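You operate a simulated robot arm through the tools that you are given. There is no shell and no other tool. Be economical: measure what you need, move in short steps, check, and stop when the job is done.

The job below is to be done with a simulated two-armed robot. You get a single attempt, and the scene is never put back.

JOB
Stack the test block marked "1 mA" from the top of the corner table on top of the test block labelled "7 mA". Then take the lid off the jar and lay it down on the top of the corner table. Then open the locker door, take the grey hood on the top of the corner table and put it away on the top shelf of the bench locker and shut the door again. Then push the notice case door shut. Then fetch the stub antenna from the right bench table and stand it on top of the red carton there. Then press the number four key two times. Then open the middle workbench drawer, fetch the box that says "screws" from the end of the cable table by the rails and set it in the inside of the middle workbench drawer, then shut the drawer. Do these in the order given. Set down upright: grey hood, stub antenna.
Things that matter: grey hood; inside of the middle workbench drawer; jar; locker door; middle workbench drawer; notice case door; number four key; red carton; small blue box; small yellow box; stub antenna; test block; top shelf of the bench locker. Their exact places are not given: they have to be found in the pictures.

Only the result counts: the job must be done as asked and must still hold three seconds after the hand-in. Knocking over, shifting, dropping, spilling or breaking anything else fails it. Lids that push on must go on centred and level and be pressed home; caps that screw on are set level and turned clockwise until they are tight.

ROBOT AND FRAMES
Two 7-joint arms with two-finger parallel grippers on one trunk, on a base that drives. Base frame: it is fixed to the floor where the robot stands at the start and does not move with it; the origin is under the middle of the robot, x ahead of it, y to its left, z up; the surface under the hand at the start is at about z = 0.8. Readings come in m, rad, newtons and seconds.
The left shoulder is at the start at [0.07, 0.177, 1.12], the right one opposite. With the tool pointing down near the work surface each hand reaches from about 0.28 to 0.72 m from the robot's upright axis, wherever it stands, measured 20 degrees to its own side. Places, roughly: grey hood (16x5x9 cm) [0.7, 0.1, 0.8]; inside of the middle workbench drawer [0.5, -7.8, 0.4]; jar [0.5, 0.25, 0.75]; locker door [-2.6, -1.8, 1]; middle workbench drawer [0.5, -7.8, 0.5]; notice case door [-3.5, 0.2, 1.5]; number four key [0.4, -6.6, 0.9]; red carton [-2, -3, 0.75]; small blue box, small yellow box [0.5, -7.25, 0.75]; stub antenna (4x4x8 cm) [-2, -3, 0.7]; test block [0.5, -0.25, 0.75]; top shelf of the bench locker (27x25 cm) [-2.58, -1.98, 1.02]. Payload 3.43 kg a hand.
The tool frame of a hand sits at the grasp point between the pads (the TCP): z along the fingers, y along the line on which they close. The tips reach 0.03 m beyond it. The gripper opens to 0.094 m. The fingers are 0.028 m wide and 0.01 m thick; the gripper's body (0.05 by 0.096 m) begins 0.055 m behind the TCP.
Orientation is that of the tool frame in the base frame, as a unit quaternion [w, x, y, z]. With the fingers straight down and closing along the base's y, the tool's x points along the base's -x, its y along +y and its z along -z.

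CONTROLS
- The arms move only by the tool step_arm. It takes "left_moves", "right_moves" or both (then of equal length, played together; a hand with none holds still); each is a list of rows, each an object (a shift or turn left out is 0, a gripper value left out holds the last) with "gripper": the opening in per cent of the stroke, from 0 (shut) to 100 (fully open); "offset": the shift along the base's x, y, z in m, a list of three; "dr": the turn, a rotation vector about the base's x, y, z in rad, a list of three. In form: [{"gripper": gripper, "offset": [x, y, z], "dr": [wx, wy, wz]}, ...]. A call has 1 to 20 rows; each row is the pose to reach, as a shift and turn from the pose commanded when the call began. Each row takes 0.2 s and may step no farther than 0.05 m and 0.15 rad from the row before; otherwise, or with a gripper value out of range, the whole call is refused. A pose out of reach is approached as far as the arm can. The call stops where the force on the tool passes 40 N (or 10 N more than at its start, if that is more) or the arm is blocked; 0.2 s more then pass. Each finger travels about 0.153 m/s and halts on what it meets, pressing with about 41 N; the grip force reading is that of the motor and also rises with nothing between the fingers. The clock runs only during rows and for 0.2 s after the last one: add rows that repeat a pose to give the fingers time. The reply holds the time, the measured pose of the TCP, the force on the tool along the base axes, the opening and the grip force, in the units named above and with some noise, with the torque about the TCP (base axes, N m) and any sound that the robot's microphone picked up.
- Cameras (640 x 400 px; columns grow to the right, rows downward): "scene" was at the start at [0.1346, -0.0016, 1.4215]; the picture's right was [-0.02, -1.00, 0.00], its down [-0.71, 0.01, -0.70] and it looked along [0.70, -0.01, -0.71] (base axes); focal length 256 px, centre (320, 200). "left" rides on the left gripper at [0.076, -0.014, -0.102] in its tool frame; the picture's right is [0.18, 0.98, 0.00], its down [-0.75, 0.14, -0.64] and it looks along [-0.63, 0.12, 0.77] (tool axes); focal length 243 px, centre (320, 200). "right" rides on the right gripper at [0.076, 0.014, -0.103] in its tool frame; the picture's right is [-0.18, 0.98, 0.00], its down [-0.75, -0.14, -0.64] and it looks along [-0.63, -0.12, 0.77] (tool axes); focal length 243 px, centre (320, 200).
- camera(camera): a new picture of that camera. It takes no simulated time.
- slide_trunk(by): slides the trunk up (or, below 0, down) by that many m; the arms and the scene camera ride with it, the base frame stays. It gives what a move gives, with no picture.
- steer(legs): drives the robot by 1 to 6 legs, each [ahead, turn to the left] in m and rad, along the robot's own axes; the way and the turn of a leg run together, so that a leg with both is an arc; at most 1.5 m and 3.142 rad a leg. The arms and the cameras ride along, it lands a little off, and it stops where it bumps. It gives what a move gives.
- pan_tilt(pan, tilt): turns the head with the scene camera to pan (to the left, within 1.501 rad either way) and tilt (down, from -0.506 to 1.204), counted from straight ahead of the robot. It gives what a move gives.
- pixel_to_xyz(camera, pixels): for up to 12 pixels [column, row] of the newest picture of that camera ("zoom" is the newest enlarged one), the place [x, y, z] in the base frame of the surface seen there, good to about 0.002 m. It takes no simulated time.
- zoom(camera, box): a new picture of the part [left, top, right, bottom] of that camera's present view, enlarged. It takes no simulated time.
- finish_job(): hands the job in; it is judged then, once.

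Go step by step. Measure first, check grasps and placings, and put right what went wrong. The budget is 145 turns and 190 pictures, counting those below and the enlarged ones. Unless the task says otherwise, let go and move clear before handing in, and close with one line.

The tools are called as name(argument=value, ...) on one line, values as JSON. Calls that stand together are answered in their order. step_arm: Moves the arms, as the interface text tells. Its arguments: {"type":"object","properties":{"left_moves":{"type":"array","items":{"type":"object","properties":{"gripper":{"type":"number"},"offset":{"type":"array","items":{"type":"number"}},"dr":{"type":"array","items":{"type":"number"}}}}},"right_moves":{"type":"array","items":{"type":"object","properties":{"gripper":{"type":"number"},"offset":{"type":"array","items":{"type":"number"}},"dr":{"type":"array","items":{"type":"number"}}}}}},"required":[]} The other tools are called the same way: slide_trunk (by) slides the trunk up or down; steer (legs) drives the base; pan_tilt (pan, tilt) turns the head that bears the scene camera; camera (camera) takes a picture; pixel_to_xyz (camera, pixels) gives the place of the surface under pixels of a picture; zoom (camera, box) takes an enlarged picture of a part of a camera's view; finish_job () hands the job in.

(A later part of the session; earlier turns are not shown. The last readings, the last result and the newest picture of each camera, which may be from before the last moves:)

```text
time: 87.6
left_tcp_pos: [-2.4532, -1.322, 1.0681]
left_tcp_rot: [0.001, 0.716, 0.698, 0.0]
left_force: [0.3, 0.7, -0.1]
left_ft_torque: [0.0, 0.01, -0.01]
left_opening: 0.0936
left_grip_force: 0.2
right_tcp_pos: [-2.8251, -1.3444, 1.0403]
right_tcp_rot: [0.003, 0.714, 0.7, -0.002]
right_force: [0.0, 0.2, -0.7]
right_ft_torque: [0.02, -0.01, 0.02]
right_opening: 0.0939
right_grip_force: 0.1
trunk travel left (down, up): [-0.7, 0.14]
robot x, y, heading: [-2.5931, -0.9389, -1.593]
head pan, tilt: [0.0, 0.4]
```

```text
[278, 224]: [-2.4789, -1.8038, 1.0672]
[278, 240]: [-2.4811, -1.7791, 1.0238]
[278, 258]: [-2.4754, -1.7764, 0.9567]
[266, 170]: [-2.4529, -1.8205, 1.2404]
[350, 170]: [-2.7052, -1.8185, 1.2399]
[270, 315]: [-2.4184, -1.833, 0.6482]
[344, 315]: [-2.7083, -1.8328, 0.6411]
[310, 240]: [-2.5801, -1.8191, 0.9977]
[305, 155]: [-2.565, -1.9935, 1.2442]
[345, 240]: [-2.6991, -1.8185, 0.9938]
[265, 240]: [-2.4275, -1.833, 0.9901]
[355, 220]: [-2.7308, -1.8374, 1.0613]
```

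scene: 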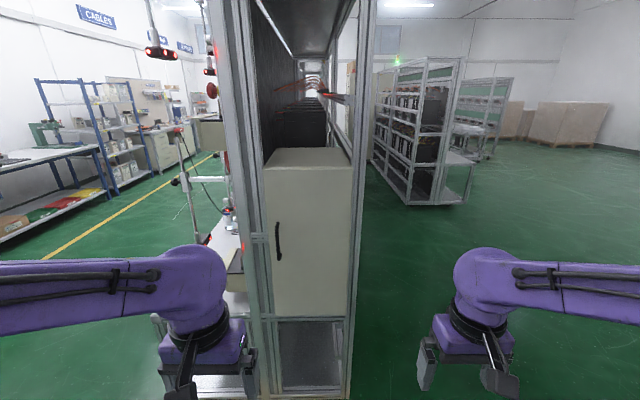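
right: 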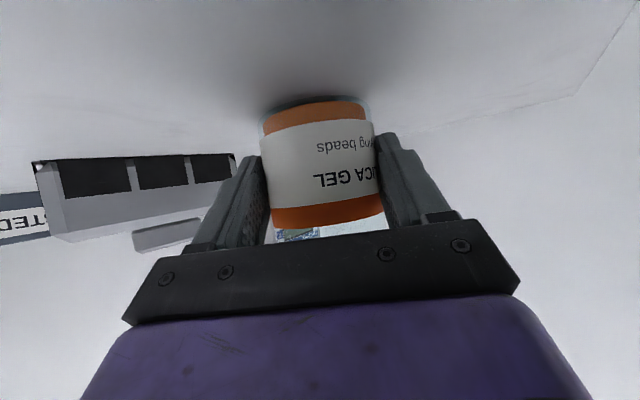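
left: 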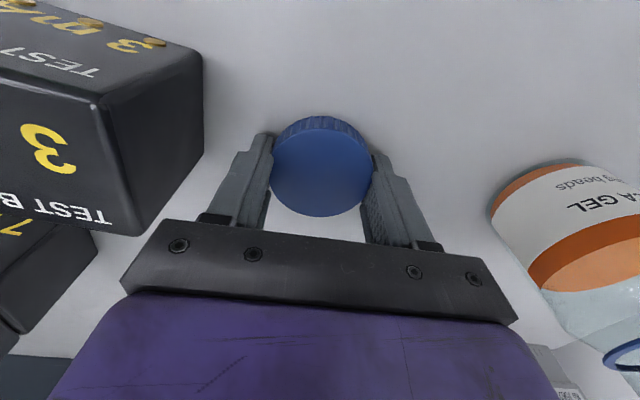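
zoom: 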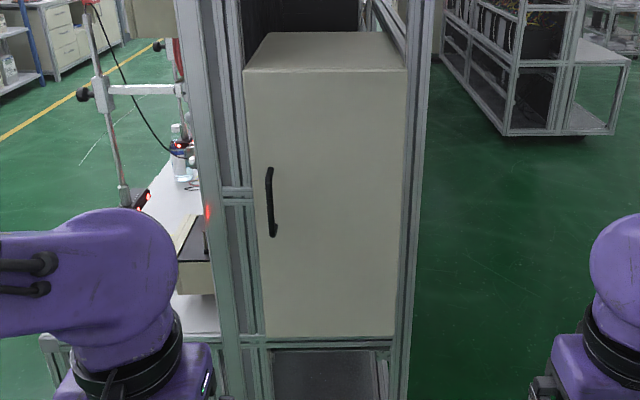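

The door spans x −2.45…−2.71, y≈−1.82, with the handle bar at x≈−2.478 (left side) and the hinge on the right. I'll move closer, pitch the left hand horizontal and bring it in front of the handle.

steer(legs=[[0.15, 0.022]])

step_arm(left_moves=[{"offset": [-0.002, -0.02, -0.005], "dr": [-0.143, 0, 0]}, {"offset": [-0.004, -0.04, -0.01], "dr": [-0.286, 0, 0]}, {"offset": [-0.006, -0.06, -0.015], "dr": [-0.428, 0, 0]}, {"offset": [-0.008, -0.08, -0.02], "dr": [-0.571, 0, 0]}, {"offset": [-0.01, -0.1, -0.025], "dr": [-0.714, 0, 0]}, {"offset": [-0.012, -0.12, -0.03], "dr": [-0.857, 0, 0]}, {"offset": [-0.014, -0.14, -0.035], "dr": [-1.0, 0, 0]}, {"offset": [-0.016, -0.16, -0.04], "dr": [-1.142, 0, 0]}, {"offset": [-0.018, -0.18, -0.045], "dr": [-1.285, 0, 0]}, {"offset": [-0.02, -0.2, -0.05], "dr": [-1.428, 0, 0]}, {"offset": [-0.023, -0.21, -0.058], "dr": [-1.571, 0, 0]}, {"offset": [-0.023, -0.21, -0.058], "dr": [-1.571, 0, 0]}])

camera(camera="scene")

camera(camera="left")

```text
time: 89.0
left_tcp_pos: [-2.444, -1.4687, 1.0689]
left_tcp_rot: [0.002, 0.707, 0.707, -0.001]
left_force: [-0.1, 0.5, 0.2]
left_ft_torque: [-0.02, 0.02, -0.01]
left_opening: 0.0938
left_grip_force: 0.2
right_tcp_pos: [-2.8165, -1.501, 1.0432]
right_tcp_rot: [0.003, 0.706, 0.708, -0.001]
right_force: [0.6, 0.0, 0.2]
right_ft_torque: [0.02, -0.02, 0.01]
right_opening: 0.0939
right_grip_force: 0.0
trunk travel left (down, up): [-0.7, 0.14]
robot x, y, heading: [-2.5942, -1.0891, -1.576]
head pan, tilt: [0.0, 0.4]
```

```text
time: 91.6
left_tcp_pos: [-2.467, -1.6806, 1.0094]
left_tcp_rot: [0.502, 0.498, 0.499, -0.502]
left_force: [0.8, -0.5, -0.8]
left_ft_torque: [-0.03, 0.0, -0.03]
left_opening: 0.0942
left_grip_force: 0.1
right_tcp_pos: [-2.8161, -1.5001, 1.0436]
right_tcp_rot: [0.002, 0.707, 0.708, -0.002]
right_force: [0.4, -0.1, 0.3]
right_ft_torque: [0.01, 0.03, -0.01]
right_opening: 0.0942
right_grip_force: 0.1
trunk travel left (down, up): [-0.7, 0.14]
robot x, y, heading: [-2.594, -1.0894, -1.569]
head pan, tilt: [0.0, 0.4]
```

```text
128 pictures are left
```

scene: 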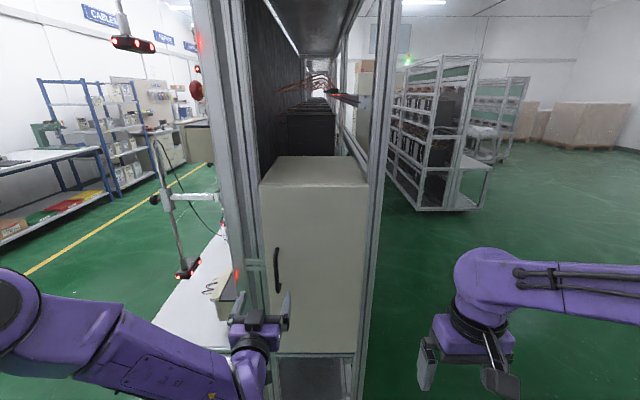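

```text
127 pictures are left
```

left: 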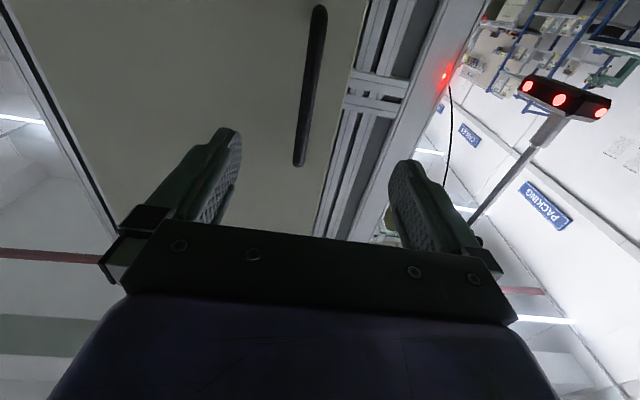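

pixel_to_xyz(camera="left", pixels=[[316, 25], [311, 70], [306, 110], [302, 150], [340, 100], [280, 100]])

pixel_to_xyz(camera="scene", pixels=[[278, 250], [279, 270], [279, 288]])

```text
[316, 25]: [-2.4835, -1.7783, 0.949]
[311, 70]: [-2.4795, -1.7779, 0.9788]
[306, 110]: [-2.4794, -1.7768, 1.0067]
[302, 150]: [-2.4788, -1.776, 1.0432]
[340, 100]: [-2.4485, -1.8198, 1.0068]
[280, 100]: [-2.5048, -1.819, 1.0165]
```

```text
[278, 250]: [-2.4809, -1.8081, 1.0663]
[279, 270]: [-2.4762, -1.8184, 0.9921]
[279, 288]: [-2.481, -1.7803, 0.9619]
```

Bar at x −2.4795, y −1.777. I'll advance and grasp it.

step_arm(left_moves=[{"offset": [-0.0125, -0.03, -0.004]}, {"offset": [-0.0125, -0.06, -0.004]}, {"offset": [-0.0125, -0.08, -0.004]}, {"offset": [-0.0125, -0.096, -0.004]}, {"offset": [-0.0125, -0.096, -0.004]}, {"offset": [-0.0125, -0.096, -0.004], "gripper": 0}, {"offset": [-0.0125, -0.096, -0.004]}, {"offset": [-0.0125, -0.096, -0.004]}, {"offset": [-0.0125, -0.096, -0.004]}])

camera(camera="left")

```text
time: 93.6
left_tcp_pos: [-2.4798, -1.7754, 1.0057]
left_tcp_rot: [0.501, 0.499, 0.499, -0.501]
left_force: [-2.0, 1.3, -1.0]
left_ft_torque: [-0.02, -0.01, -0.01]
left_opening: 0.0117
left_grip_force: 44.5
right_tcp_pos: [-2.8172, -1.502, 1.0433]
right_tcp_rot: [0.003, 0.705, 0.709, -0.002]
right_force: [-0.5, -0.6, -0.5]
right_ft_torque: [0.01, 0.01, 0.03]
right_opening: 0.0939
right_grip_force: 0.0
trunk travel left (down, up): [-0.7, 0.14]
robot x, y, heading: [-2.5992, -1.0888, -1.569]
head pan, tilt: [0.0, 0.4]
```

```text
126 pictures are left
```

left: 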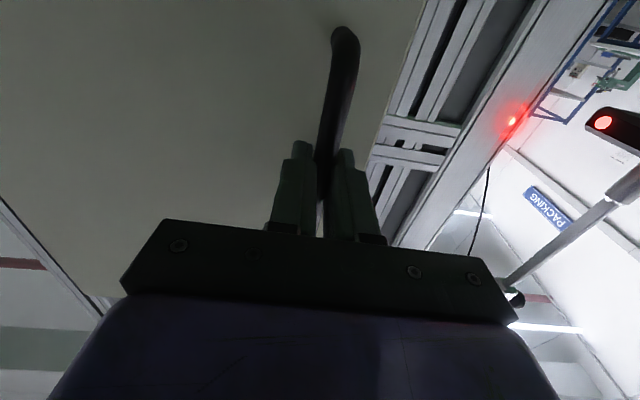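

I've got the bar. I'll pull along the arc around the hinge (-2.71, -1.82).

step_arm(left_moves=[{"offset": [-0.002, 0.0115, 0], "dr": [0, 0, 0.05]}, {"offset": [-0.0053, 0.0228, 0], "dr": [0, 0, 0.1]}, {"offset": [-0.009, 0.034, 0], "dr": [0, 0, 0.15]}, {"offset": [-0.0129, 0.045, 0], "dr": [0, 0, 0.2]}, {"offset": [-0.0227, 0.0662, 0], "dr": [0, 0, 0.3]}, {"offset": [-0.0345, 0.0864, 0], "dr": [0, 0, 0.4]}, {"offset": [-0.0483, 0.1054, 0], "dr": [0, 0, 0.5]}, {"offset": [-0.064, 0.1228, 0], "dr": [0, 0, 0.6]}, {"offset": [-0.0813, 0.1386, 0], "dr": [0, 0, 0.7]}, {"offset": [-0.0813, 0.1386, 0], "dr": [0, 0, 0.7]}])

camera(camera="scene")

```text
time: 95.5
left_tcp_pos: [-2.5351, -1.6608, 1.0064]
left_tcp_rot: [0.628, 0.326, 0.624, -0.33]
left_force: [17.3, 13.6, 8.7]
left_ft_torque: [0.57, 0.16, 0.23]
left_opening: 0.0119
left_grip_force: 45.0
left hand out of reach, approached as far as the arm can: row 8, 9
right_tcp_pos: [-2.813, -1.4997, 1.0436]
right_tcp_rot: [0.003, 0.705, 0.709, -0.004]
right_force: [-0.7, -0.1, 0.3]
right_ft_torque: [0.02, -0.03, -0.01]
right_opening: 0.094
right_grip_force: 0.2
trunk travel left (down, up): [-0.7, 0.14]
robot x, y, heading: [-2.5972, -1.0903, -1.567]
head pan, tilt: [0.0, 0.4]
stopped in row 9 (left hand): the force on the tool passed its limit at 48 N (the readings are from after the stop); the commanded pose is now the measured one
```

```text
125 pictures are left
```

scene: 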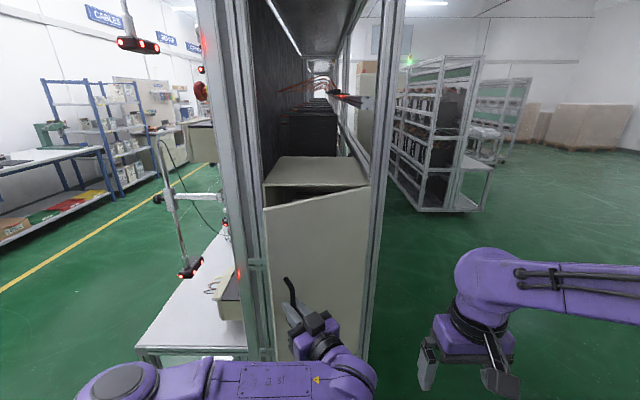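

The door is open about 0.55 rad, at the left arm's limit. I'll release, back off, move the right arm aside, close the left fingers, and measure the door edge.

step_arm(left_moves=[{"gripper": 60}, {"gripper": 60}, {"gripper": 60, "offset": [-0.02, 0.028, 0]}, {"offset": [-0.04, 0.057, 0]}, {"offset": [-0.057, 0.082, 0]}, {"offset": [-0.04, 0.11, 0], "dr": [0, 0, -0.13]}, {"offset": [-0.01, 0.12, 0], "dr": [0, 0, -0.26]}, {"offset": [0.025, 0.12, 0], "dr": [0, 0, -0.39], "gripper": 0}, {"offset": [0.06, 0.12, 0], "dr": [0, 0, -0.52]}, {"offset": [0.09, 0.12, 0], "dr": [0, 0, -0.65]}, {"offset": [0.12, 0.12, 0], "dr": [0, 0, -0.78]}, {"offset": [0.14, 0.11, 0], "dr": [0, 0, -0.91]}, {"offset": [0.15, 0.1, 0], "dr": [0, 0, -1.04]}, {"offset": [0.155, 0.09, 0], "dr": [0, 0, -1.17]}, {"offset": [0.155, 0.08, 0], "dr": [0, 0, -1.3]}], right_moves=[{"offset": [0, 0, 0]}, {"offset": [-0.02, 0.02, 0]}, {"offset": [-0.04, 0.04, 0]}, {"offset": [-0.06, 0.06, 0]}, {"offset": [-0.08, 0.08, 0]}, {"offset": [-0.1, 0.1, 0]}, {"offset": [-0.12, 0.12, 0]}, {"offset": [-0.12, 0.12, 0]}, {"offset": [-0.12, 0.12, 0]}, {"offset": [-0.12, 0.12, 0]}, {"offset": [-0.12, 0.12, 0]}, {"offset": [-0.12, 0.12, 0]}, {"offset": [-0.12, 0.12, 0]}, {"offset": [-0.12, 0.12, 0]}, {"offset": [-0.12, 0.12, 0]}])

camera(camera="scene")

camera(camera="left")

```text
time: 96.9
left_tcp_pos: [-2.5829, -1.5658, 1.0042]
left_tcp_rot: [0.608, 0.36, 0.607, -0.363]
left_force: [0.2, 1.2, -0.2]
left_ft_torque: [-0.01, -0.01, -0.02]
left_opening: 0.0656
left_grip_force: 2.4
left hand out of reach, approached as far as the arm can: row 3
right_tcp_pos: [-2.9115, -1.4121, 1.0404]
right_tcp_rot: [0.003, 0.707, 0.708, 0.002]
right_force: [0.5, -0.6, 0.1]
right_ft_torque: [0.03, -0.04, 0.03]
right_opening: 0.094
right_grip_force: 0.0
trunk travel left (down, up): [-0.7, 0.14]
robot x, y, heading: [-2.5955, -1.0909, -1.572]
head pan, tilt: [0.0, 0.4]
stopped in row 7 (left hand): the force on the tool passed its limit at 89 N (the readings are from after the stop); the commanded pose is now the measured one
```

```text
124 pictures are left
```

scene: 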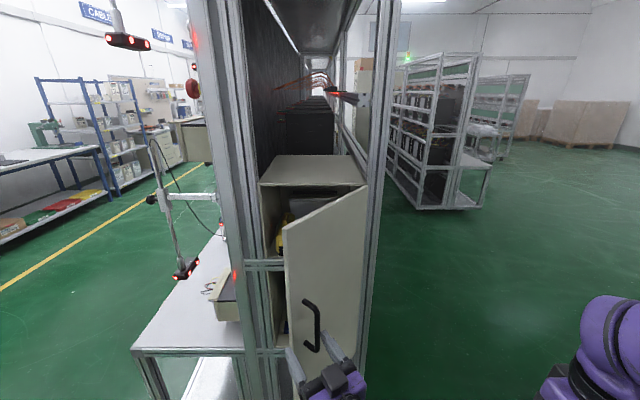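

```text
123 pictures are left
```

left: 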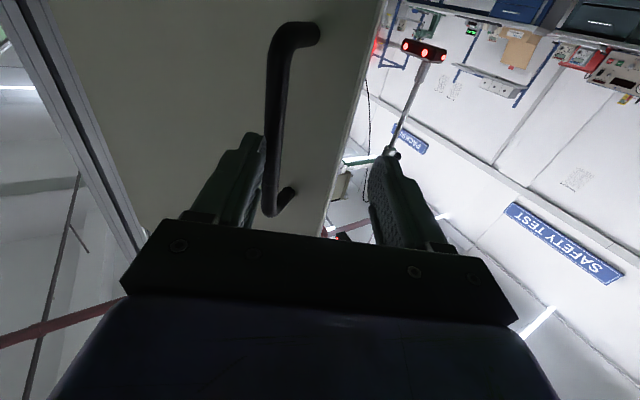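

The finger hooked the bar and pulled the door farther open. I'll measure the door and bar now.

pixel_to_xyz(camera="scene", pixels=[[287, 235], [362, 192], [290, 300], [325, 280], [318, 310], [272, 240]])

pixel_to_xyz(camera="left", pixels=[[275, 80], [272, 140], [270, 190], [340, 150], [230, 160], [390, 190]])

```text
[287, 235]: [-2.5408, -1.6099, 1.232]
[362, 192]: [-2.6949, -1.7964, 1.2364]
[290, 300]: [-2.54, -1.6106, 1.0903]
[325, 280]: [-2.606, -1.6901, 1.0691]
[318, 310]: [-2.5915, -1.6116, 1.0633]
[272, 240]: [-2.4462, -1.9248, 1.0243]
```

```text
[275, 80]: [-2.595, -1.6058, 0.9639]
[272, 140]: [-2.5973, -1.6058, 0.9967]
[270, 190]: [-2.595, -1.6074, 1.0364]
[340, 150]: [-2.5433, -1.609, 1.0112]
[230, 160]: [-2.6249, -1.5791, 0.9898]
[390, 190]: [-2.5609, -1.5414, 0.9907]
```

The bar is just inside the left finger. I'll open fully, back straight off, then swing to the edge's inner side with the fingers closed.

step_arm(left_moves=[{"gripper": 100}, {"gripper": 100}, {"offset": [-0.012, 0.022, 0]}, {"offset": [-0.024, 0.044, 0]}, {"offset": [-0.029, 0.053, 0]}])

step_arm(left_moves=[{"offset": [0.01, 0.02, 0], "dr": [0, 0, -0.13], "gripper": 0}, {"offset": [0.03, 0.03, 0], "dr": [0, 0, -0.26]}, {"offset": [0.06, 0.03, 0], "dr": [0, 0, -0.39]}, {"offset": [0.09, 0.03, 0], "dr": [0, 0, -0.52]}, {"offset": [0.12, 0.03, 0], "dr": [0, 0, -0.65]}, {"offset": [0.145, 0.02, 0], "dr": [0, 0, -0.78]}, {"offset": [0.155, 0.0, 0], "dr": [0, 0, -0.91]}, {"offset": [0.155, -0.01, 0], "dr": [0, 0, -0.95]}, {"offset": [0.155, -0.01, 0], "dr": [0, 0, -0.95]}])

camera(camera="scene")

```text
time: 98.1
left_tcp_pos: [-2.6091, -1.5338, 1.0042]
left_tcp_rot: [0.608, 0.359, 0.607, -0.365]
left_force: [-0.3, 0.0, -0.5]
left_ft_torque: [-0.03, 0.0, -0.02]
left_opening: 0.0942
left_grip_force: 0.1
left hand out of reach, approached as far as the arm can: row 4, 5
right_tcp_pos: [-2.9082, -1.4057, 1.0433]
right_tcp_rot: [0.002, 0.706, 0.708, -0.001]
right_force: [-0.2, 1.3, -0.5]
right_ft_torque: [-0.02, -0.01, 0.01]
right_opening: 0.0942
right_grip_force: 0.1
trunk travel left (down, up): [-0.7, 0.14]
robot x, y, heading: [-2.5945, -1.0901, -1.577]
head pan, tilt: [0.0, 0.4]
```

```text
time: 100.1
left_tcp_pos: [-2.5395, -1.5404, 1.0267]
left_tcp_rot: [-0.376, -0.596, -0.379, 0.6]
left_force: [0.5, 0.4, 0.6]
left_ft_torque: [-0.03, 0.0, 0.09]
left_opening: 0.0
left_grip_force: 32.9
left hand out of reach, approached as far as the arm can: row 5, 6, 7, 8, 9
right_tcp_pos: [-2.9093, -1.4067, 1.0422]
right_tcp_rot: [0.004, 0.707, 0.708, -0.001]
right_force: [0.2, 0.4, 0.3]
right_ft_torque: [0.0, -0.03, -0.01]
right_opening: 0.0941
right_grip_force: 0.0
trunk travel left (down, up): [-0.7, 0.14]
robot x, y, heading: [-2.5963, -1.0937, -1.575]
head pan, tilt: [0.0, 0.4]
```

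```text
122 pictures are left
```

scene: 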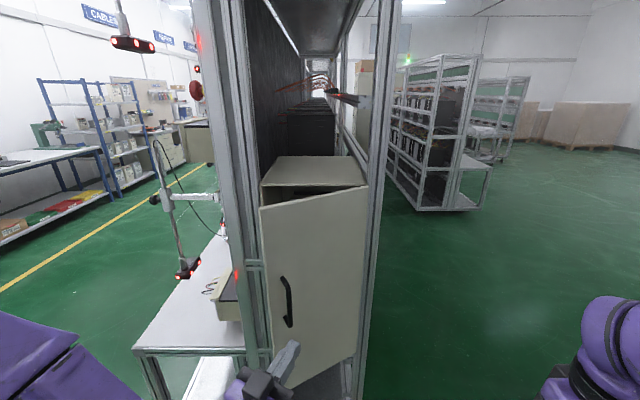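

My sweep knocked the door back to about 0.35 rad, and this side is awkward for the left arm. The right hand naturally points left, so it suits the pulling arc better. I'll back off slightly, tuck the left, and pitch the right hand horizontal.

steer(legs=[[-0.1, 0]])

step_arm(left_moves=[{"offset": [0.02, 0.02, 0.02], "dr": [0, 0, 0.1]}, {"offset": [0.045, 0.04, 0.03], "dr": [0, 0, 0.2]}, {"offset": [0.075, 0.06, 0.04], "dr": [0, 0, 0.3]}, {"offset": [0.105, 0.08, 0.04], "dr": [0, 0, 0.4]}, {"offset": [0.13, 0.09, 0.04], "dr": [0, 0, 0.45]}, {"offset": [0.15, 0.1, 0.04], "dr": [0, 0, 0.45]}, {"offset": [0.17, 0.11, 0.04], "dr": [0, 0, 0.45]}, {"offset": [0.19, 0.12, 0.04], "dr": [0, 0, 0.45]}, {"offset": [0.2, 0.13, 0.04], "dr": [0, 0, 0.45]}, {"offset": [0.2, 0.13, 0.04], "dr": [0, 0, 0.45]}, {"offset": [0.2, 0.13, 0.04], "dr": [0, 0, 0.45]}, {"offset": [0.2, 0.13, 0.04], "dr": [0, 0, 0.45]}], right_moves=[{"offset": [0.01, -0.01, 0], "dr": [-0.143, 0, 0]}, {"offset": [0.02, -0.02, 0], "dr": [-0.286, 0, 0]}, {"offset": [0.03, -0.03, 0], "dr": [-0.428, 0, 0]}, {"offset": [0.04, -0.04, 0], "dr": [-0.571, 0, 0]}, {"offset": [0.05, -0.05, 0], "dr": [-0.714, 0, 0]}, {"offset": [0.06, -0.06, 0], "dr": [-0.857, 0, 0]}, {"offset": [0.07, -0.07, 0], "dr": [-1.0, 0, 0]}, {"offset": [0.08, -0.08, 0], "dr": [-1.142, 0, 0]}, {"offset": [0.09, -0.09, 0], "dr": [-1.285, 0, 0]}, {"offset": [0.1, -0.1, 0], "dr": [-1.428, 0, 0]}, {"offset": [0.11, -0.11, 0], "dr": [-1.571, 0, 0]}, {"offset": [0.11, -0.11, 0], "dr": [-1.571, 0, 0]}])

camera(camera="scene")

```text
time: 101.2
left_tcp_pos: [-2.5429, -1.441, 1.0246]
left_tcp_rot: [-0.375, -0.597, -0.377, 0.601]
left_force: [-0.7, -0.3, 0.2]
left_ft_torque: [0.04, -0.04, 0.01]
left_opening: 0.0001
left_grip_force: 32.6
right_tcp_pos: [-2.9113, -1.3064, 1.0432]
right_tcp_rot: [0.003, 0.709, 0.706, 0.0]
right_force: [-0.5, 0.2, 0.2]
right_ft_torque: [-0.03, 0.0, 0.0]
right_opening: 0.094
right_grip_force: 0.0
trunk travel left (down, up): [-0.7, 0.14]
robot x, y, heading: [-2.5943, -0.9907, -1.573]
head pan, tilt: [0.0, 0.4]
```

```text
time: 103.8
left_tcp_pos: [-2.3977, -1.435, 0.9503]
left_tcp_rot: [-0.5, -0.498, -0.501, 0.502]
left_force: [0.1, -0.2, -0.1]
left_ft_torque: [0.0, 0.01, 0.0]
left_opening: 0.0
left_grip_force: 32.8
left hand out of reach, approached as far as the arm can: row 1, 2, 3, 4, 5, 6, 7, 8, 9, 10, 11, 12
right_tcp_pos: [-2.7798, -1.4729, 1.0178]
right_tcp_rot: [0.505, 0.497, 0.499, -0.499]
right_force: [-1.0, 0.1, -0.1]
right_ft_torque: [-0.03, 0.0, -0.01]
right_opening: 0.094
right_grip_force: 0.0
right hand out of reach, approached as far as the arm can: row 2, 3, 4, 5, 6, 7, 8, 9, 10, 11, 12
trunk travel left (down, up): [-0.7, 0.14]
robot x, y, heading: [-2.5937, -0.9889, -1.571]
head pan, tilt: [0.0, 0.4]
```

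```text
121 pictures are left
```

scene: 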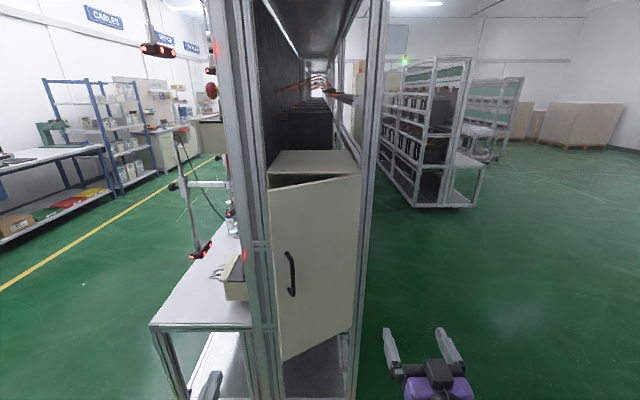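

Now I'll measure the bar and door edge at this angle.

pixel_to_xyz(camera="scene", pixels=[[288, 258], [292, 272], [293, 292], [270, 200], [357, 180], [282, 350], [320, 250]])

zoom(camera="scene", box=[250, 150, 370, 370])

```text
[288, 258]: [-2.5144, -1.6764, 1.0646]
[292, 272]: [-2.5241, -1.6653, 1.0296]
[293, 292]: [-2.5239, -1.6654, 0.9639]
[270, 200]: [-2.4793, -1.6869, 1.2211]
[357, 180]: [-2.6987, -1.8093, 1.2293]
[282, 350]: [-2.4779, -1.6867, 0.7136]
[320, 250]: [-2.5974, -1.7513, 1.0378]
```

```text
1.82 times, centred on (310, 260) of scene
```

zoom: 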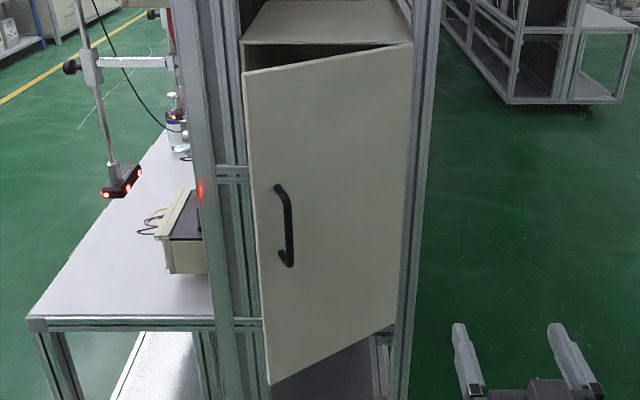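

The door is at 0.51 rad with the bar at (-2.525, -1.668). I'll bring the right hand to a pre-grasp with yaw +0.5.

step_arm(right_moves=[{"offset": [0.03, -0.035, -0.005], "dr": [0, 0, 0.06]}, {"offset": [0.065, -0.07, -0.01], "dr": [0, 0, 0.13]}, {"offset": [0.1, -0.1, -0.015], "dr": [0, 0, 0.2]}, {"offset": [0.135, -0.125, -0.02], "dr": [0, 0, 0.27]}, {"offset": [0.17, -0.15, -0.025], "dr": [0, 0, 0.35]}, {"offset": [0.205, -0.17, -0.03], "dr": [0, 0, 0.43]}, {"offset": [0.236, -0.184, -0.033], "dr": [0, 0, 0.5]}, {"offset": [0.236, -0.184, -0.033], "dr": [0, 0, 0.5]}])

camera(camera="right")

```text
time: 105.6
left_tcp_pos: [-2.3968, -1.4355, 0.9514]
left_tcp_rot: [-0.5, -0.497, -0.501, 0.502]
left_force: [-0.2, -0.5, -0.3]
left_ft_torque: [0.0, 0.03, 0.0]
left_opening: 0.0
left_grip_force: 33.3
right_tcp_pos: [-2.5243, -1.6285, 1.0033]
right_tcp_rot: [0.597, 0.377, 0.6, -0.377]
right_force: [0.0, 0.5, 0.0]
right_ft_torque: [0.03, 0.02, 0.01]
right_opening: 0.094
right_grip_force: 0.1
right hand out of reach, approached as far as the arm can: row 5, 6, 7, 8
trunk travel left (down, up): [-0.7, 0.14]
robot x, y, heading: [-2.5948, -0.9933, -1.581]
head pan, tilt: [0.0, 0.4]
```

```text
119 pictures are left
```

right: 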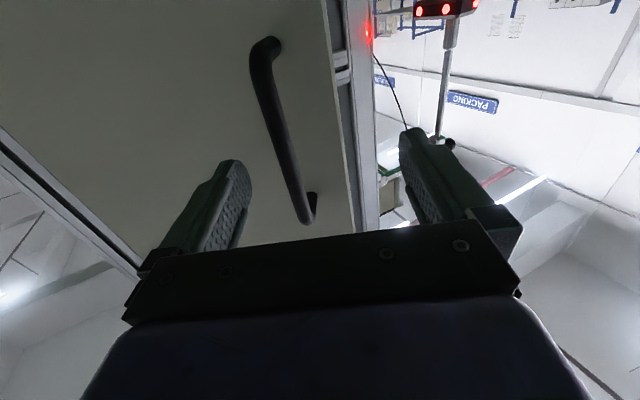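

pixel_to_xyz(camera="right", pixels=[[260, 70], [273, 120], [288, 160], [302, 205], [320, 120], [330, 90], [235, 185], [415, 150]])

```text
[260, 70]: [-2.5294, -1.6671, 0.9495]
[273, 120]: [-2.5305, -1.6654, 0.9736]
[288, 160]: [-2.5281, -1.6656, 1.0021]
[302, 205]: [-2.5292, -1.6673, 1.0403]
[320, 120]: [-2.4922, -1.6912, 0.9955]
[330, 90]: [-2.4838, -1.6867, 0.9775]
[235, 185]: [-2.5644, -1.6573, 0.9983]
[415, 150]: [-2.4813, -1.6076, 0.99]
```

The bar is between the fingers, about 4 cm ahead. I'll advance and close.

step_arm(right_moves=[{"offset": [0.02, -0.035, -0.003]}, {"offset": [0.038, -0.067, -0.005]}, {"offset": [0.038, -0.067, -0.005]}, {"offset": [0.038, -0.067, -0.005], "gripper": 0}, {"offset": [0.038, -0.067, -0.005]}, {"offset": [0.038, -0.067, -0.005]}, {"offset": [0.038, -0.067, -0.005]}])

camera(camera="right")

```text
time: 107.2
left_tcp_pos: [-2.3978, -1.435, 0.9524]
left_tcp_rot: [-0.5, -0.498, -0.501, 0.501]
left_force: [-0.2, 0.6, 0.3]
left_ft_torque: [-0.02, 0.02, 0.01]
left_opening: 0.0001
left_grip_force: 32.9
right_tcp_pos: [-2.4807, -1.6956, 0.9987]
right_tcp_rot: [0.594, 0.379, 0.6, -0.38]
right_force: [-0.4, 0.1, 0.4]
right_ft_torque: [-0.04, 0.02, -0.02]
right_opening: 0.0
right_grip_force: 32.7
trunk travel left (down, up): [-0.7, 0.14]
robot x, y, heading: [-2.5938, -0.9909, -1.575]
head pan, tilt: [0.0, 0.4]
```

```text
118 pictures are left
```

right: 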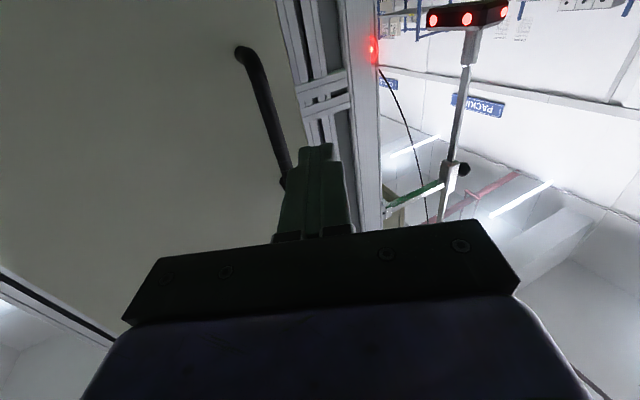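

The commanded pose had been reset to the reached one, so I overshot to the right of the bar. I'll check the door's place now.

camera(camera="scene")

pixel_to_xyz(camera="right", pixels=[[250, 70], [265, 110], [280, 160], [278, 60], [290, 100], [302, 135], [318, 150], [200, 100], [100, 150]])

```text
117 pictures are left
```

scene: 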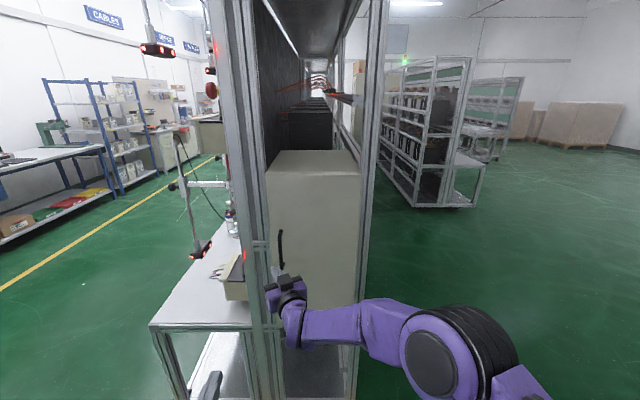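

```text
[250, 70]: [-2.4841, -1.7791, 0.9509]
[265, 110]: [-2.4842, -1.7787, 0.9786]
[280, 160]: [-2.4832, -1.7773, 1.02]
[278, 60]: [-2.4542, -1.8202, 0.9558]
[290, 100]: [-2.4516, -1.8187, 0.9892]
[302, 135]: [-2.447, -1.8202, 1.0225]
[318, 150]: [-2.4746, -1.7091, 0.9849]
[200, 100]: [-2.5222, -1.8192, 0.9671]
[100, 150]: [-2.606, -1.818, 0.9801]
```

The door is shut again, bar at (-2.483, -1.778). I'll square up the right hand in front of it, open.

step_arm(right_moves=[{"offset": [0, 0.015, 0.002], "dr": [0, 0, -0.11], "gripper": 60}, {"offset": [0, 0.015, 0.004], "dr": [0, 0, -0.22], "gripper": 60}, {"offset": [-0.001, 0.0, 0.005], "dr": [0, 0, -0.33]}, {"offset": [-0.002, -0.005, 0.006], "dr": [0, 0, -0.4]}, {"offset": [-0.002, -0.005, 0.006], "dr": [0, 0, -0.4]}])

camera(camera="right")

```text
time: 108.4
left_tcp_pos: [-2.3968, -1.4345, 0.9512]
left_tcp_rot: [-0.5, -0.498, -0.5, 0.501]
left_force: [-1.5, -0.4, 0.4]
left_ft_torque: [0.0, 0.01, -0.02]
left_opening: 0.0
left_grip_force: 33.0
right_tcp_pos: [-2.4858, -1.7017, 1.0044]
right_tcp_rot: [0.509, 0.489, 0.514, -0.488]
right_force: [0.2, -0.7, 0.2]
right_ft_torque: [0.0, 0.02, -0.02]
right_opening: 0.0565
right_grip_force: 0.0
trunk travel left (down, up): [-0.7, 0.14]
robot x, y, heading: [-2.5948, -0.993, -1.571]
head pan, tilt: [0.0, 0.4]
```

```text
116 pictures are left
```

right: 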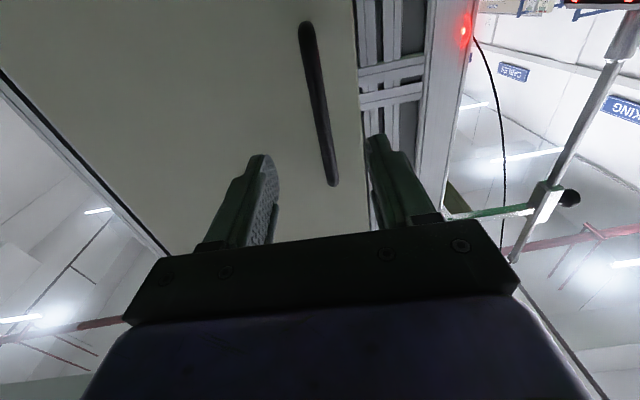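

I'll advance, grip, and pull along the arc with the right hand.

step_arm(right_moves=[{"offset": [0.001, -0.03, 0]}, {"offset": [0.001, -0.06, 0]}, {"offset": [0.001, -0.076, 0]}, {"offset": [0.001, -0.076, 0]}, {"offset": [0.001, -0.076, 0], "gripper": 0}, {"offset": [0.001, -0.076, 0]}, {"offset": [0.001, -0.076, 0]}])

step_arm(right_moves=[{"offset": [-0.002, 0.0112, 0], "dr": [0, 0, 0.05]}, {"offset": [-0.0052, 0.0224, 0], "dr": [0, 0, 0.1]}, {"offset": [-0.0126, 0.0443, 0], "dr": [0, 0, 0.2]}, {"offset": [-0.0222, 0.0653, 0], "dr": [0, 0, 0.3]}, {"offset": [-0.0339, 0.0853, 0], "dr": [0, 0, 0.4]}, {"offset": [-0.0474, 0.104, 0], "dr": [0, 0, 0.5]}, {"offset": [-0.0628, 0.1212, 0], "dr": [0, 0, 0.6]}, {"offset": [-0.0798, 0.1369, 0], "dr": [0, 0, 0.7]}, {"offset": [-0.0983, 0.1508, 0], "dr": [0, 0, 0.8]}, {"offset": [-0.0983, 0.1508, 0], "dr": [0, 0, 0.8]}])

camera(camera="scene")

```text
time: 110.0
left_tcp_pos: [-2.3939, -1.4344, 0.9514]
left_tcp_rot: [0.5, 0.496, 0.502, -0.502]
left_force: [-0.1, 0.4, 0.2]
left_ft_torque: [-0.01, 0.0, 0.02]
left_opening: 0.0
left_grip_force: 32.8
right_tcp_pos: [-2.4813, -1.7558, 1.0064]
right_tcp_rot: [0.51, 0.487, 0.516, -0.487]
right_force: [19.2, 0.1, 1.5]
right_ft_torque: [0.6, -0.77, 0.54]
right_opening: 0.0117
right_grip_force: 45.2
right hand out of reach, approached as far as the arm can: row 2, 3, 4, 5, 6, 7
trunk travel left (down, up): [-0.7, 0.14]
robot x, y, heading: [-2.5926, -0.9889, -1.571]
head pan, tilt: [0.0, 0.4]
```

```text
time: 111.3
left_tcp_pos: [-2.3994, -1.437, 0.9504]
left_tcp_rot: [-0.5, -0.499, -0.499, 0.501]
left_force: [-0.1, 1.3, 0.7]
left_ft_torque: [0.03, 0.0, -0.02]
left_opening: 0.0
left_grip_force: 32.5
right_tcp_pos: [-2.5252, -1.6661, 1.0057]
right_tcp_rot: [0.585, 0.391, 0.598, -0.384]
right_force: [-11.3, -7.6, -13.4]
right_ft_torque: [-0.51, -0.69, -0.28]
right_opening: 0.0119
right_grip_force: 44.9
right hand out of reach, approached as far as the arm can: row 5, 6
trunk travel left (down, up): [-0.7, 0.14]
robot x, y, heading: [-2.5956, -0.9873, -1.587]
head pan, tilt: [0.0, 0.4]
stopped in row 6 (right hand): the force on the tool passed its limit at 53 N (the readings are from after the stop); the commanded pose is now the measured one
```

```text
115 pictures are left
```

scene: 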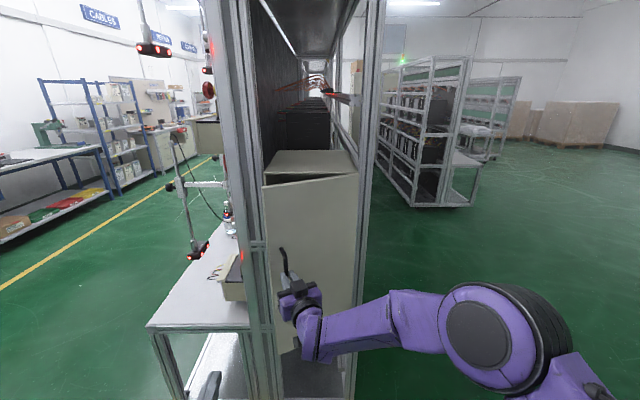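

At yaw ≈0.44 the arm hits its limits. Now I'll loosen the grip around the bar and push it along the arc while turning the hand back toward straight, which is a reachable pose.

step_arm(right_moves=[{"gripper": 28}, {"gripper": 28, "offset": [-0.011, 0.013, 0], "dr": [0, 0, -0.03]}, {"offset": [-0.0223, 0.0264, 0], "dr": [0, 0, -0.06]}, {"offset": [-0.035, 0.038, 0], "dr": [0, 0, -0.1]}, {"offset": [-0.0484, 0.0492, 0], "dr": [0, 0, -0.15]}, {"offset": [-0.063, 0.059, 0], "dr": [0, 0, -0.19]}, {"offset": [-0.0775, 0.0678, 0], "dr": [0, 0, -0.24]}, {"offset": [-0.093, 0.0755, 0], "dr": [0, 0, -0.28]}, {"offset": [-0.1092, 0.0819, 0], "dr": [0, 0, -0.32]}, {"offset": [-0.126, 0.087, 0], "dr": [0, 0, -0.36]}, {"offset": [-0.1427, 0.0911, 0], "dr": [0, 0, -0.4]}, {"offset": [-0.16, 0.094, 0], "dr": [0, 0, -0.42]}, {"offset": [-0.1771, 0.0952, 0], "dr": [0, 0, -0.44]}, {"offset": [-0.194, 0.0952, 0], "dr": [0, 0, -0.44]}, {"offset": [-0.2117, 0.0941, 0], "dr": [0, 0, -0.44]}, {"offset": [-0.23, 0.092, 0], "dr": [0, 0, -0.44]}, {"offset": [-0.2458, 0.088, 0], "dr": [0, 0, -0.44]}])

camera(camera="scene")

camera(camera="right")

```text
time: 114.9
left_tcp_pos: [-2.3991, -1.4352, 0.9519]
left_tcp_rot: [-0.501, -0.498, -0.5, 0.502]
left_force: [-0.3, -0.8, 0.4]
left_ft_torque: [-0.02, -0.02, -0.02]
left_opening: 0.0
left_grip_force: 32.6
right_tcp_pos: [-2.7686, -1.5755, 1.0098]
right_tcp_rot: [0.489, 0.509, 0.499, -0.503]
right_force: [-1.1, 0.0, -0.4]
right_ft_torque: [-0.02, 0.04, 0.0]
right_opening: 0.0263
right_grip_force: 0.1
trunk travel left (down, up): [-0.7, 0.14]
robot x, y, heading: [-2.594, -0.9889, -1.577]
head pan, tilt: [0.0, 0.4]
```

```text
114 pictures are left
```

scene: 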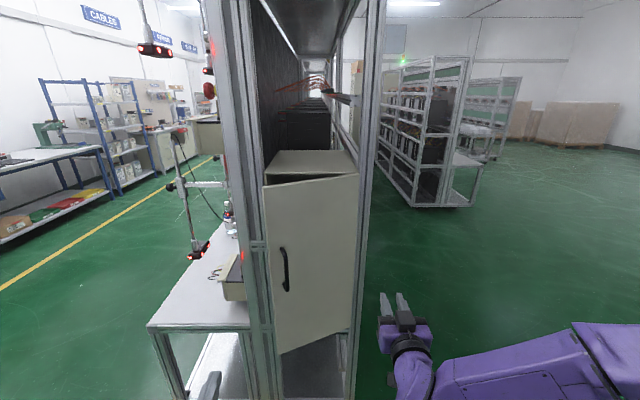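

```text
113 pictures are left
```

right: 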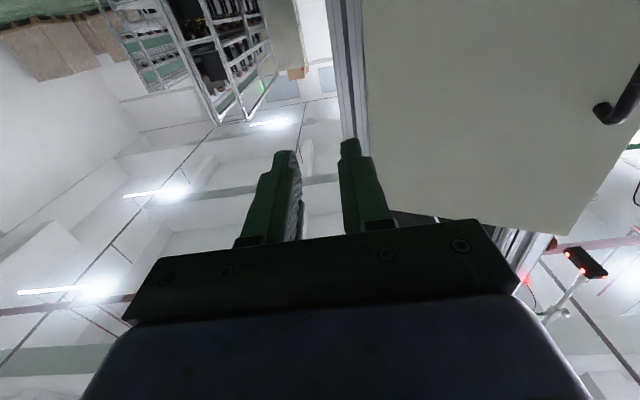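

It slipped off near the tips; the door stands at about 0.45 rad. I'll drive 5 cm closer for better depth and measure the bar again.

steer(legs=[[0.05, 0.005]])

camera(camera="scene")

zoom(camera="scene", box=[250, 200, 350, 320])

```text
time: 115.8
left_tcp_pos: [-2.3975, -1.4808, 0.953]
left_tcp_rot: [0.502, 0.497, 0.5, -0.501]
left_force: [0.3, -0.3, 0.9]
left_ft_torque: [0.0, 0.01, -0.04]
left_opening: 0.0004
left_grip_force: 32.5
right_tcp_pos: [-2.7654, -1.6224, 1.012]
right_tcp_rot: [0.491, 0.507, 0.5, -0.502]
right_force: [0.5, -0.1, 0.1]
right_ft_torque: [0.03, -0.01, 0.01]
right_opening: 0.0261
right_grip_force: 0.0
trunk travel left (down, up): [-0.7, 0.14]
robot x, y, heading: [-2.5938, -1.0394, -1.58]
head pan, tilt: [0.0, 0.4]
```

```text
112 pictures are left
```

scene: 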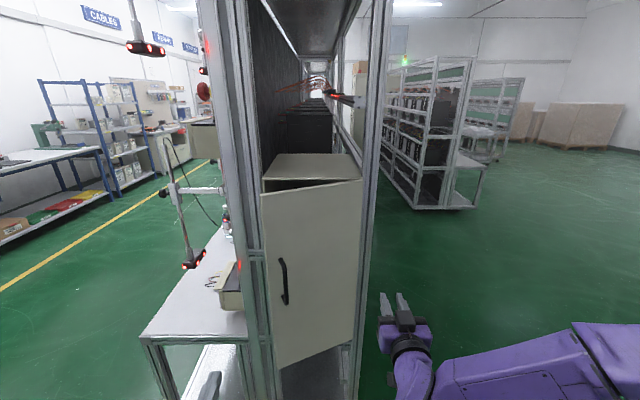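

```text
3.33 times, centred on (300, 260) of scene
```

zoom: 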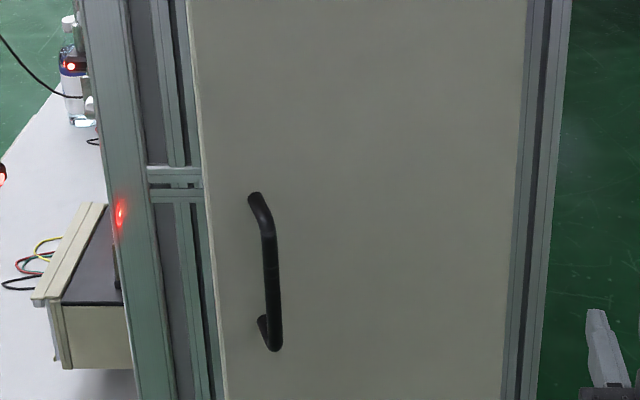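

pixel_to_xyz(camera="zoom", pixels=[[268, 235], [271, 270], [274, 310], [274, 335], [205, 150], [400, 200]])

pixel_to_xyz(camera="scene", pixels=[[264, 210], [357, 185]])

```text
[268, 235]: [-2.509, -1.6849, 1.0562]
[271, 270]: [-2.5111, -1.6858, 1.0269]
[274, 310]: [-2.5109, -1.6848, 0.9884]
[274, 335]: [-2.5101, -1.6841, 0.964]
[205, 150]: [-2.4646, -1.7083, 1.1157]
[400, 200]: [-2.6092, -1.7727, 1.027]
```

```text
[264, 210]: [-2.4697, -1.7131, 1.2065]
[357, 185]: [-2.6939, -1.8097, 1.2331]
```

Bar at (-2.509, -1.690), door at 0.41 rad. I'll bring the right hand, nearly straight, around the bar and clamp.

step_arm(right_moves=[{"offset": [0.03, 0.03, -0.003], "gripper": 65, "dr": [0, 0, 0.02]}, {"offset": [0.075, 0.04, -0.006], "dr": [0, 0, 0.05]}, {"offset": [0.12, 0.04, -0.006], "dr": [0, 0, 0.08]}, {"offset": [0.165, 0.04, -0.006], "dr": [0, 0, 0.11]}, {"offset": [0.21, 0.035, -0.006], "dr": [0, 0, 0.13]}, {"offset": [0.25, 0.02, -0.006], "dr": [0, 0, 0.15]}, {"offset": [0.254, -0.01, -0.006], "dr": [0, 0, 0.15]}, {"offset": [0.254, -0.01, -0.006], "dr": [0, 0, 0.15]}])

camera(camera="right")

```text
time: 117.6
left_tcp_pos: [-2.398, -1.4838, 0.9522]
left_tcp_rot: [0.501, 0.497, 0.501, -0.501]
left_force: [0.4, -1.3, 0.1]
left_ft_torque: [-0.02, 0.01, 0.02]
left_opening: 0.0
left_grip_force: 32.3
right_tcp_pos: [-2.5143, -1.6365, 1.0087]
right_tcp_rot: [0.525, 0.47, 0.537, -0.464]
right_force: [-0.3, -0.2, 0.7]
right_ft_torque: [0.04, 0.0, 0.0]
right_opening: 0.0612
right_grip_force: 0.2
trunk travel left (down, up): [-0.7, 0.14]
robot x, y, heading: [-2.5925, -1.0423, -1.576]
head pan, tilt: [0.0, 0.4]
```

```text
110 pictures are left
```

right: 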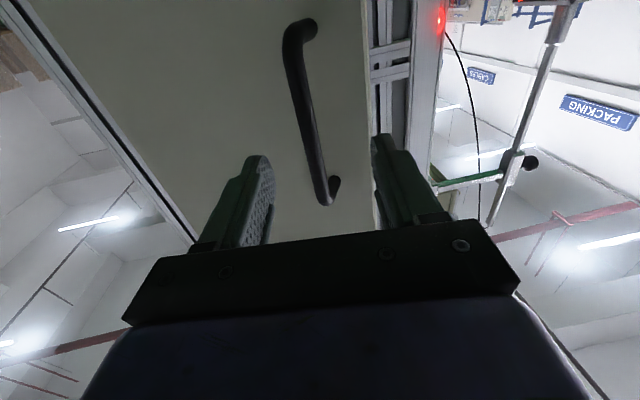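

Good. I'll advance, clamp and follow the arc, letting the bar turn in the pads.

step_arm(right_moves=[{"offset": [0.003, -0.027, 0]}, {"offset": [0.004, -0.053, 0]}, {"offset": [0.004, -0.053, 0]}, {"offset": [0.004, -0.053, 0], "gripper": 0}, {"offset": [0.004, -0.053, 0]}, {"offset": [0.004, -0.053, 0]}, {"offset": [0.004, -0.053, 0]}])

step_arm(right_moves=[{"offset": [-0.009, 0.0135, 0]}, {"offset": [-0.0192, 0.0265, 0]}, {"offset": [-0.031, 0.04, 0]}, {"offset": [-0.0443, 0.0521, 0]}, {"offset": [-0.058, 0.0635, 0]}, {"offset": [-0.0729, 0.0736, 0]}, {"offset": [-0.088, 0.083, 0]}, {"offset": [-0.1044, 0.0907, 0], "dr": [0, 0, -0.03]}, {"offset": [-0.121, 0.0975, 0], "dr": [0, 0, -0.06]}, {"offset": [-0.1381, 0.1028, 0], "dr": [0, 0, -0.09]}, {"offset": [-0.1555, 0.107, 0], "dr": [0, 0, -0.12]}, {"offset": [-0.1732, 0.1098, 0], "dr": [0, 0, -0.15]}, {"offset": [-0.191, 0.111, 0], "dr": [0, 0, -0.15]}, {"offset": [-0.209, 0.1114, 0], "dr": [0, 0, -0.15]}, {"offset": [-0.2446, 0.1077, 0], "dr": [0, 0, -0.15]}])

camera(camera="scene")

```text
time: 119.2
left_tcp_pos: [-2.3932, -1.4829, 0.9507]
left_tcp_rot: [-0.5, -0.495, -0.502, 0.503]
left_force: [-0.6, -0.4, 0.8]
left_ft_torque: [-0.04, -0.02, 0.05]
left_opening: 0.0
left_grip_force: 33.1
right_tcp_pos: [-2.503, -1.6879, 1.0049]
right_tcp_rot: [0.526, 0.467, 0.539, -0.463]
right_force: [25.2, 11.2, -2.3]
right_ft_torque: [0.13, -0.95, 0.87]
right_opening: 0.0115
right_grip_force: 45.0
trunk travel left (down, up): [-0.7, 0.14]
robot x, y, heading: [-2.5964, -1.0362, -1.576]
head pan, tilt: [0.0, 0.4]
```

```text
time: 120.0
left_tcp_pos: [-2.3962, -1.4812, 0.9513]
left_tcp_rot: [0.502, 0.496, 0.501, -0.501]
left_force: [-0.8, -0.3, -0.6]
left_ft_torque: [0.01, 0.0, 0.02]
left_opening: 0.0001
left_grip_force: 33.6
right_tcp_pos: [-2.5281, -1.6459, 1.0065]
right_tcp_rot: [0.531, 0.463, 0.542, -0.458]
right_force: [18.9, 13.6, 3.3]
right_ft_torque: [-0.43, 0.4, 0.7]
right_opening: 0.0111
right_grip_force: 45.5
trunk travel left (down, up): [-0.7, 0.14]
robot x, y, heading: [-2.5933, -1.0372, -1.571]
head pan, tilt: [0.0, 0.4]
stopped in row 4 (right hand): the force on the tool passed its limit at 41 N (the readings are from after the stop); the commanded pose is now the measured one
```

```text
109 pictures are left
```

scene: 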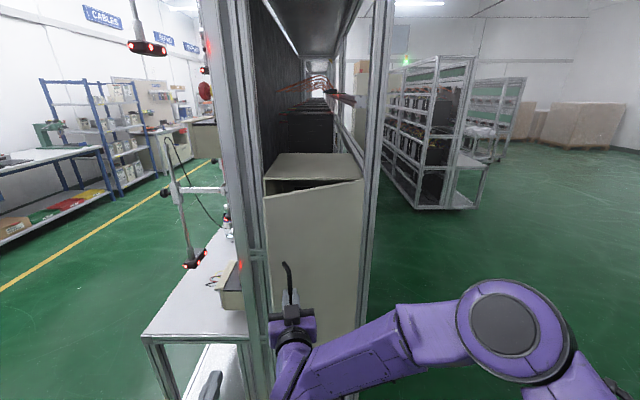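

The force is radial (outward), so my circle is a little off. I'll refit the centre and continue in the clamp.

step_arm(right_moves=[{"offset": [0.002, 0.004, 0]}, {"offset": [-0.008, 0.015, 0]}, {"offset": [-0.0182, 0.0245, 0]}, {"offset": [-0.031, 0.036, 0]}, {"offset": [-0.0452, 0.047, 0]}, {"offset": [-0.06, 0.057, 0]}, {"offset": [-0.0753, 0.0653, 0]}, {"offset": [-0.091, 0.073, 0]}, {"offset": [-0.1078, 0.0789, 0]}, {"offset": [-0.125, 0.084, 0]}, {"offset": [-0.142, 0.0875, 0]}, {"offset": [-0.16, 0.09, 0]}, {"offset": [-0.177, 0.0908, 0]}, {"offset": [-0.195, 0.0905, 0]}, {"offset": [-0.2122, 0.0889, 0]}, {"offset": [-0.23, 0.086, 0]}, {"offset": [-0.2467, 0.0818, 0]}])

camera(camera="right")

```text
time: 123.6
left_tcp_pos: [-2.3972, -1.4841, 0.9509]
left_tcp_rot: [0.501, 0.497, 0.501, -0.501]
left_force: [-0.5, 0.1, -0.5]
left_ft_torque: [0.01, -0.04, -0.02]
left_opening: 0.0
left_grip_force: 33.4
right_tcp_pos: [-2.771, -1.565, 1.0081]
right_tcp_rot: [0.526, 0.469, 0.539, -0.462]
right_force: [-0.1, 0.2, 0.7]
right_ft_torque: [0.0, -0.04, 0.01]
right_opening: 0.0002
right_grip_force: 33.3
right hand out of reach, approached as far as the arm can: row 17
trunk travel left (down, up): [-0.7, 0.14]
robot x, y, heading: [-2.5941, -1.0401, -1.582]
head pan, tilt: [0.0, 0.4]
```

```text
108 pictures are left
```

right: 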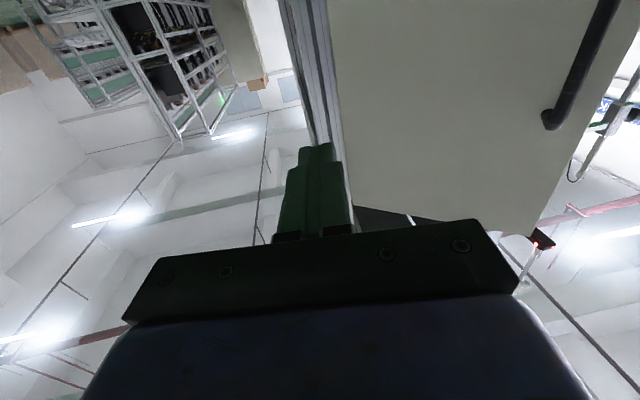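

It slipped off during the sweep. I'll see where the door is now.

camera(camera="scene")

pixel_to_xyz(camera="scene", pixels=[[360, 190], [300, 240], [292, 260]])

pixel_to_xyz(camera="right", pixels=[[590, 40], [575, 80], [560, 115], [450, 100], [400, 150], [600, 120], [330, 100]])

```text
107 pictures are left
```

scene: 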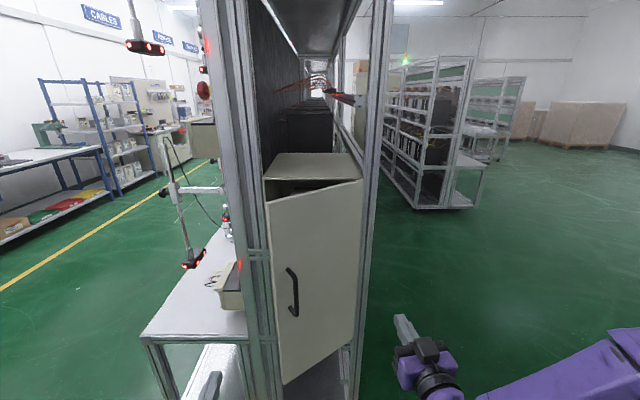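

```text
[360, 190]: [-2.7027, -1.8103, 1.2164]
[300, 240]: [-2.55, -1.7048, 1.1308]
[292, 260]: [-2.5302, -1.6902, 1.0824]
```

```text
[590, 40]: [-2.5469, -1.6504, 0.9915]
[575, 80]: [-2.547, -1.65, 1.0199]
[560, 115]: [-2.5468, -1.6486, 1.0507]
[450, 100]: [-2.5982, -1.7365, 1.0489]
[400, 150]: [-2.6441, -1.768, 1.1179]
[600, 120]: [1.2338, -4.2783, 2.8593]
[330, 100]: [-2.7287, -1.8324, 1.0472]
```

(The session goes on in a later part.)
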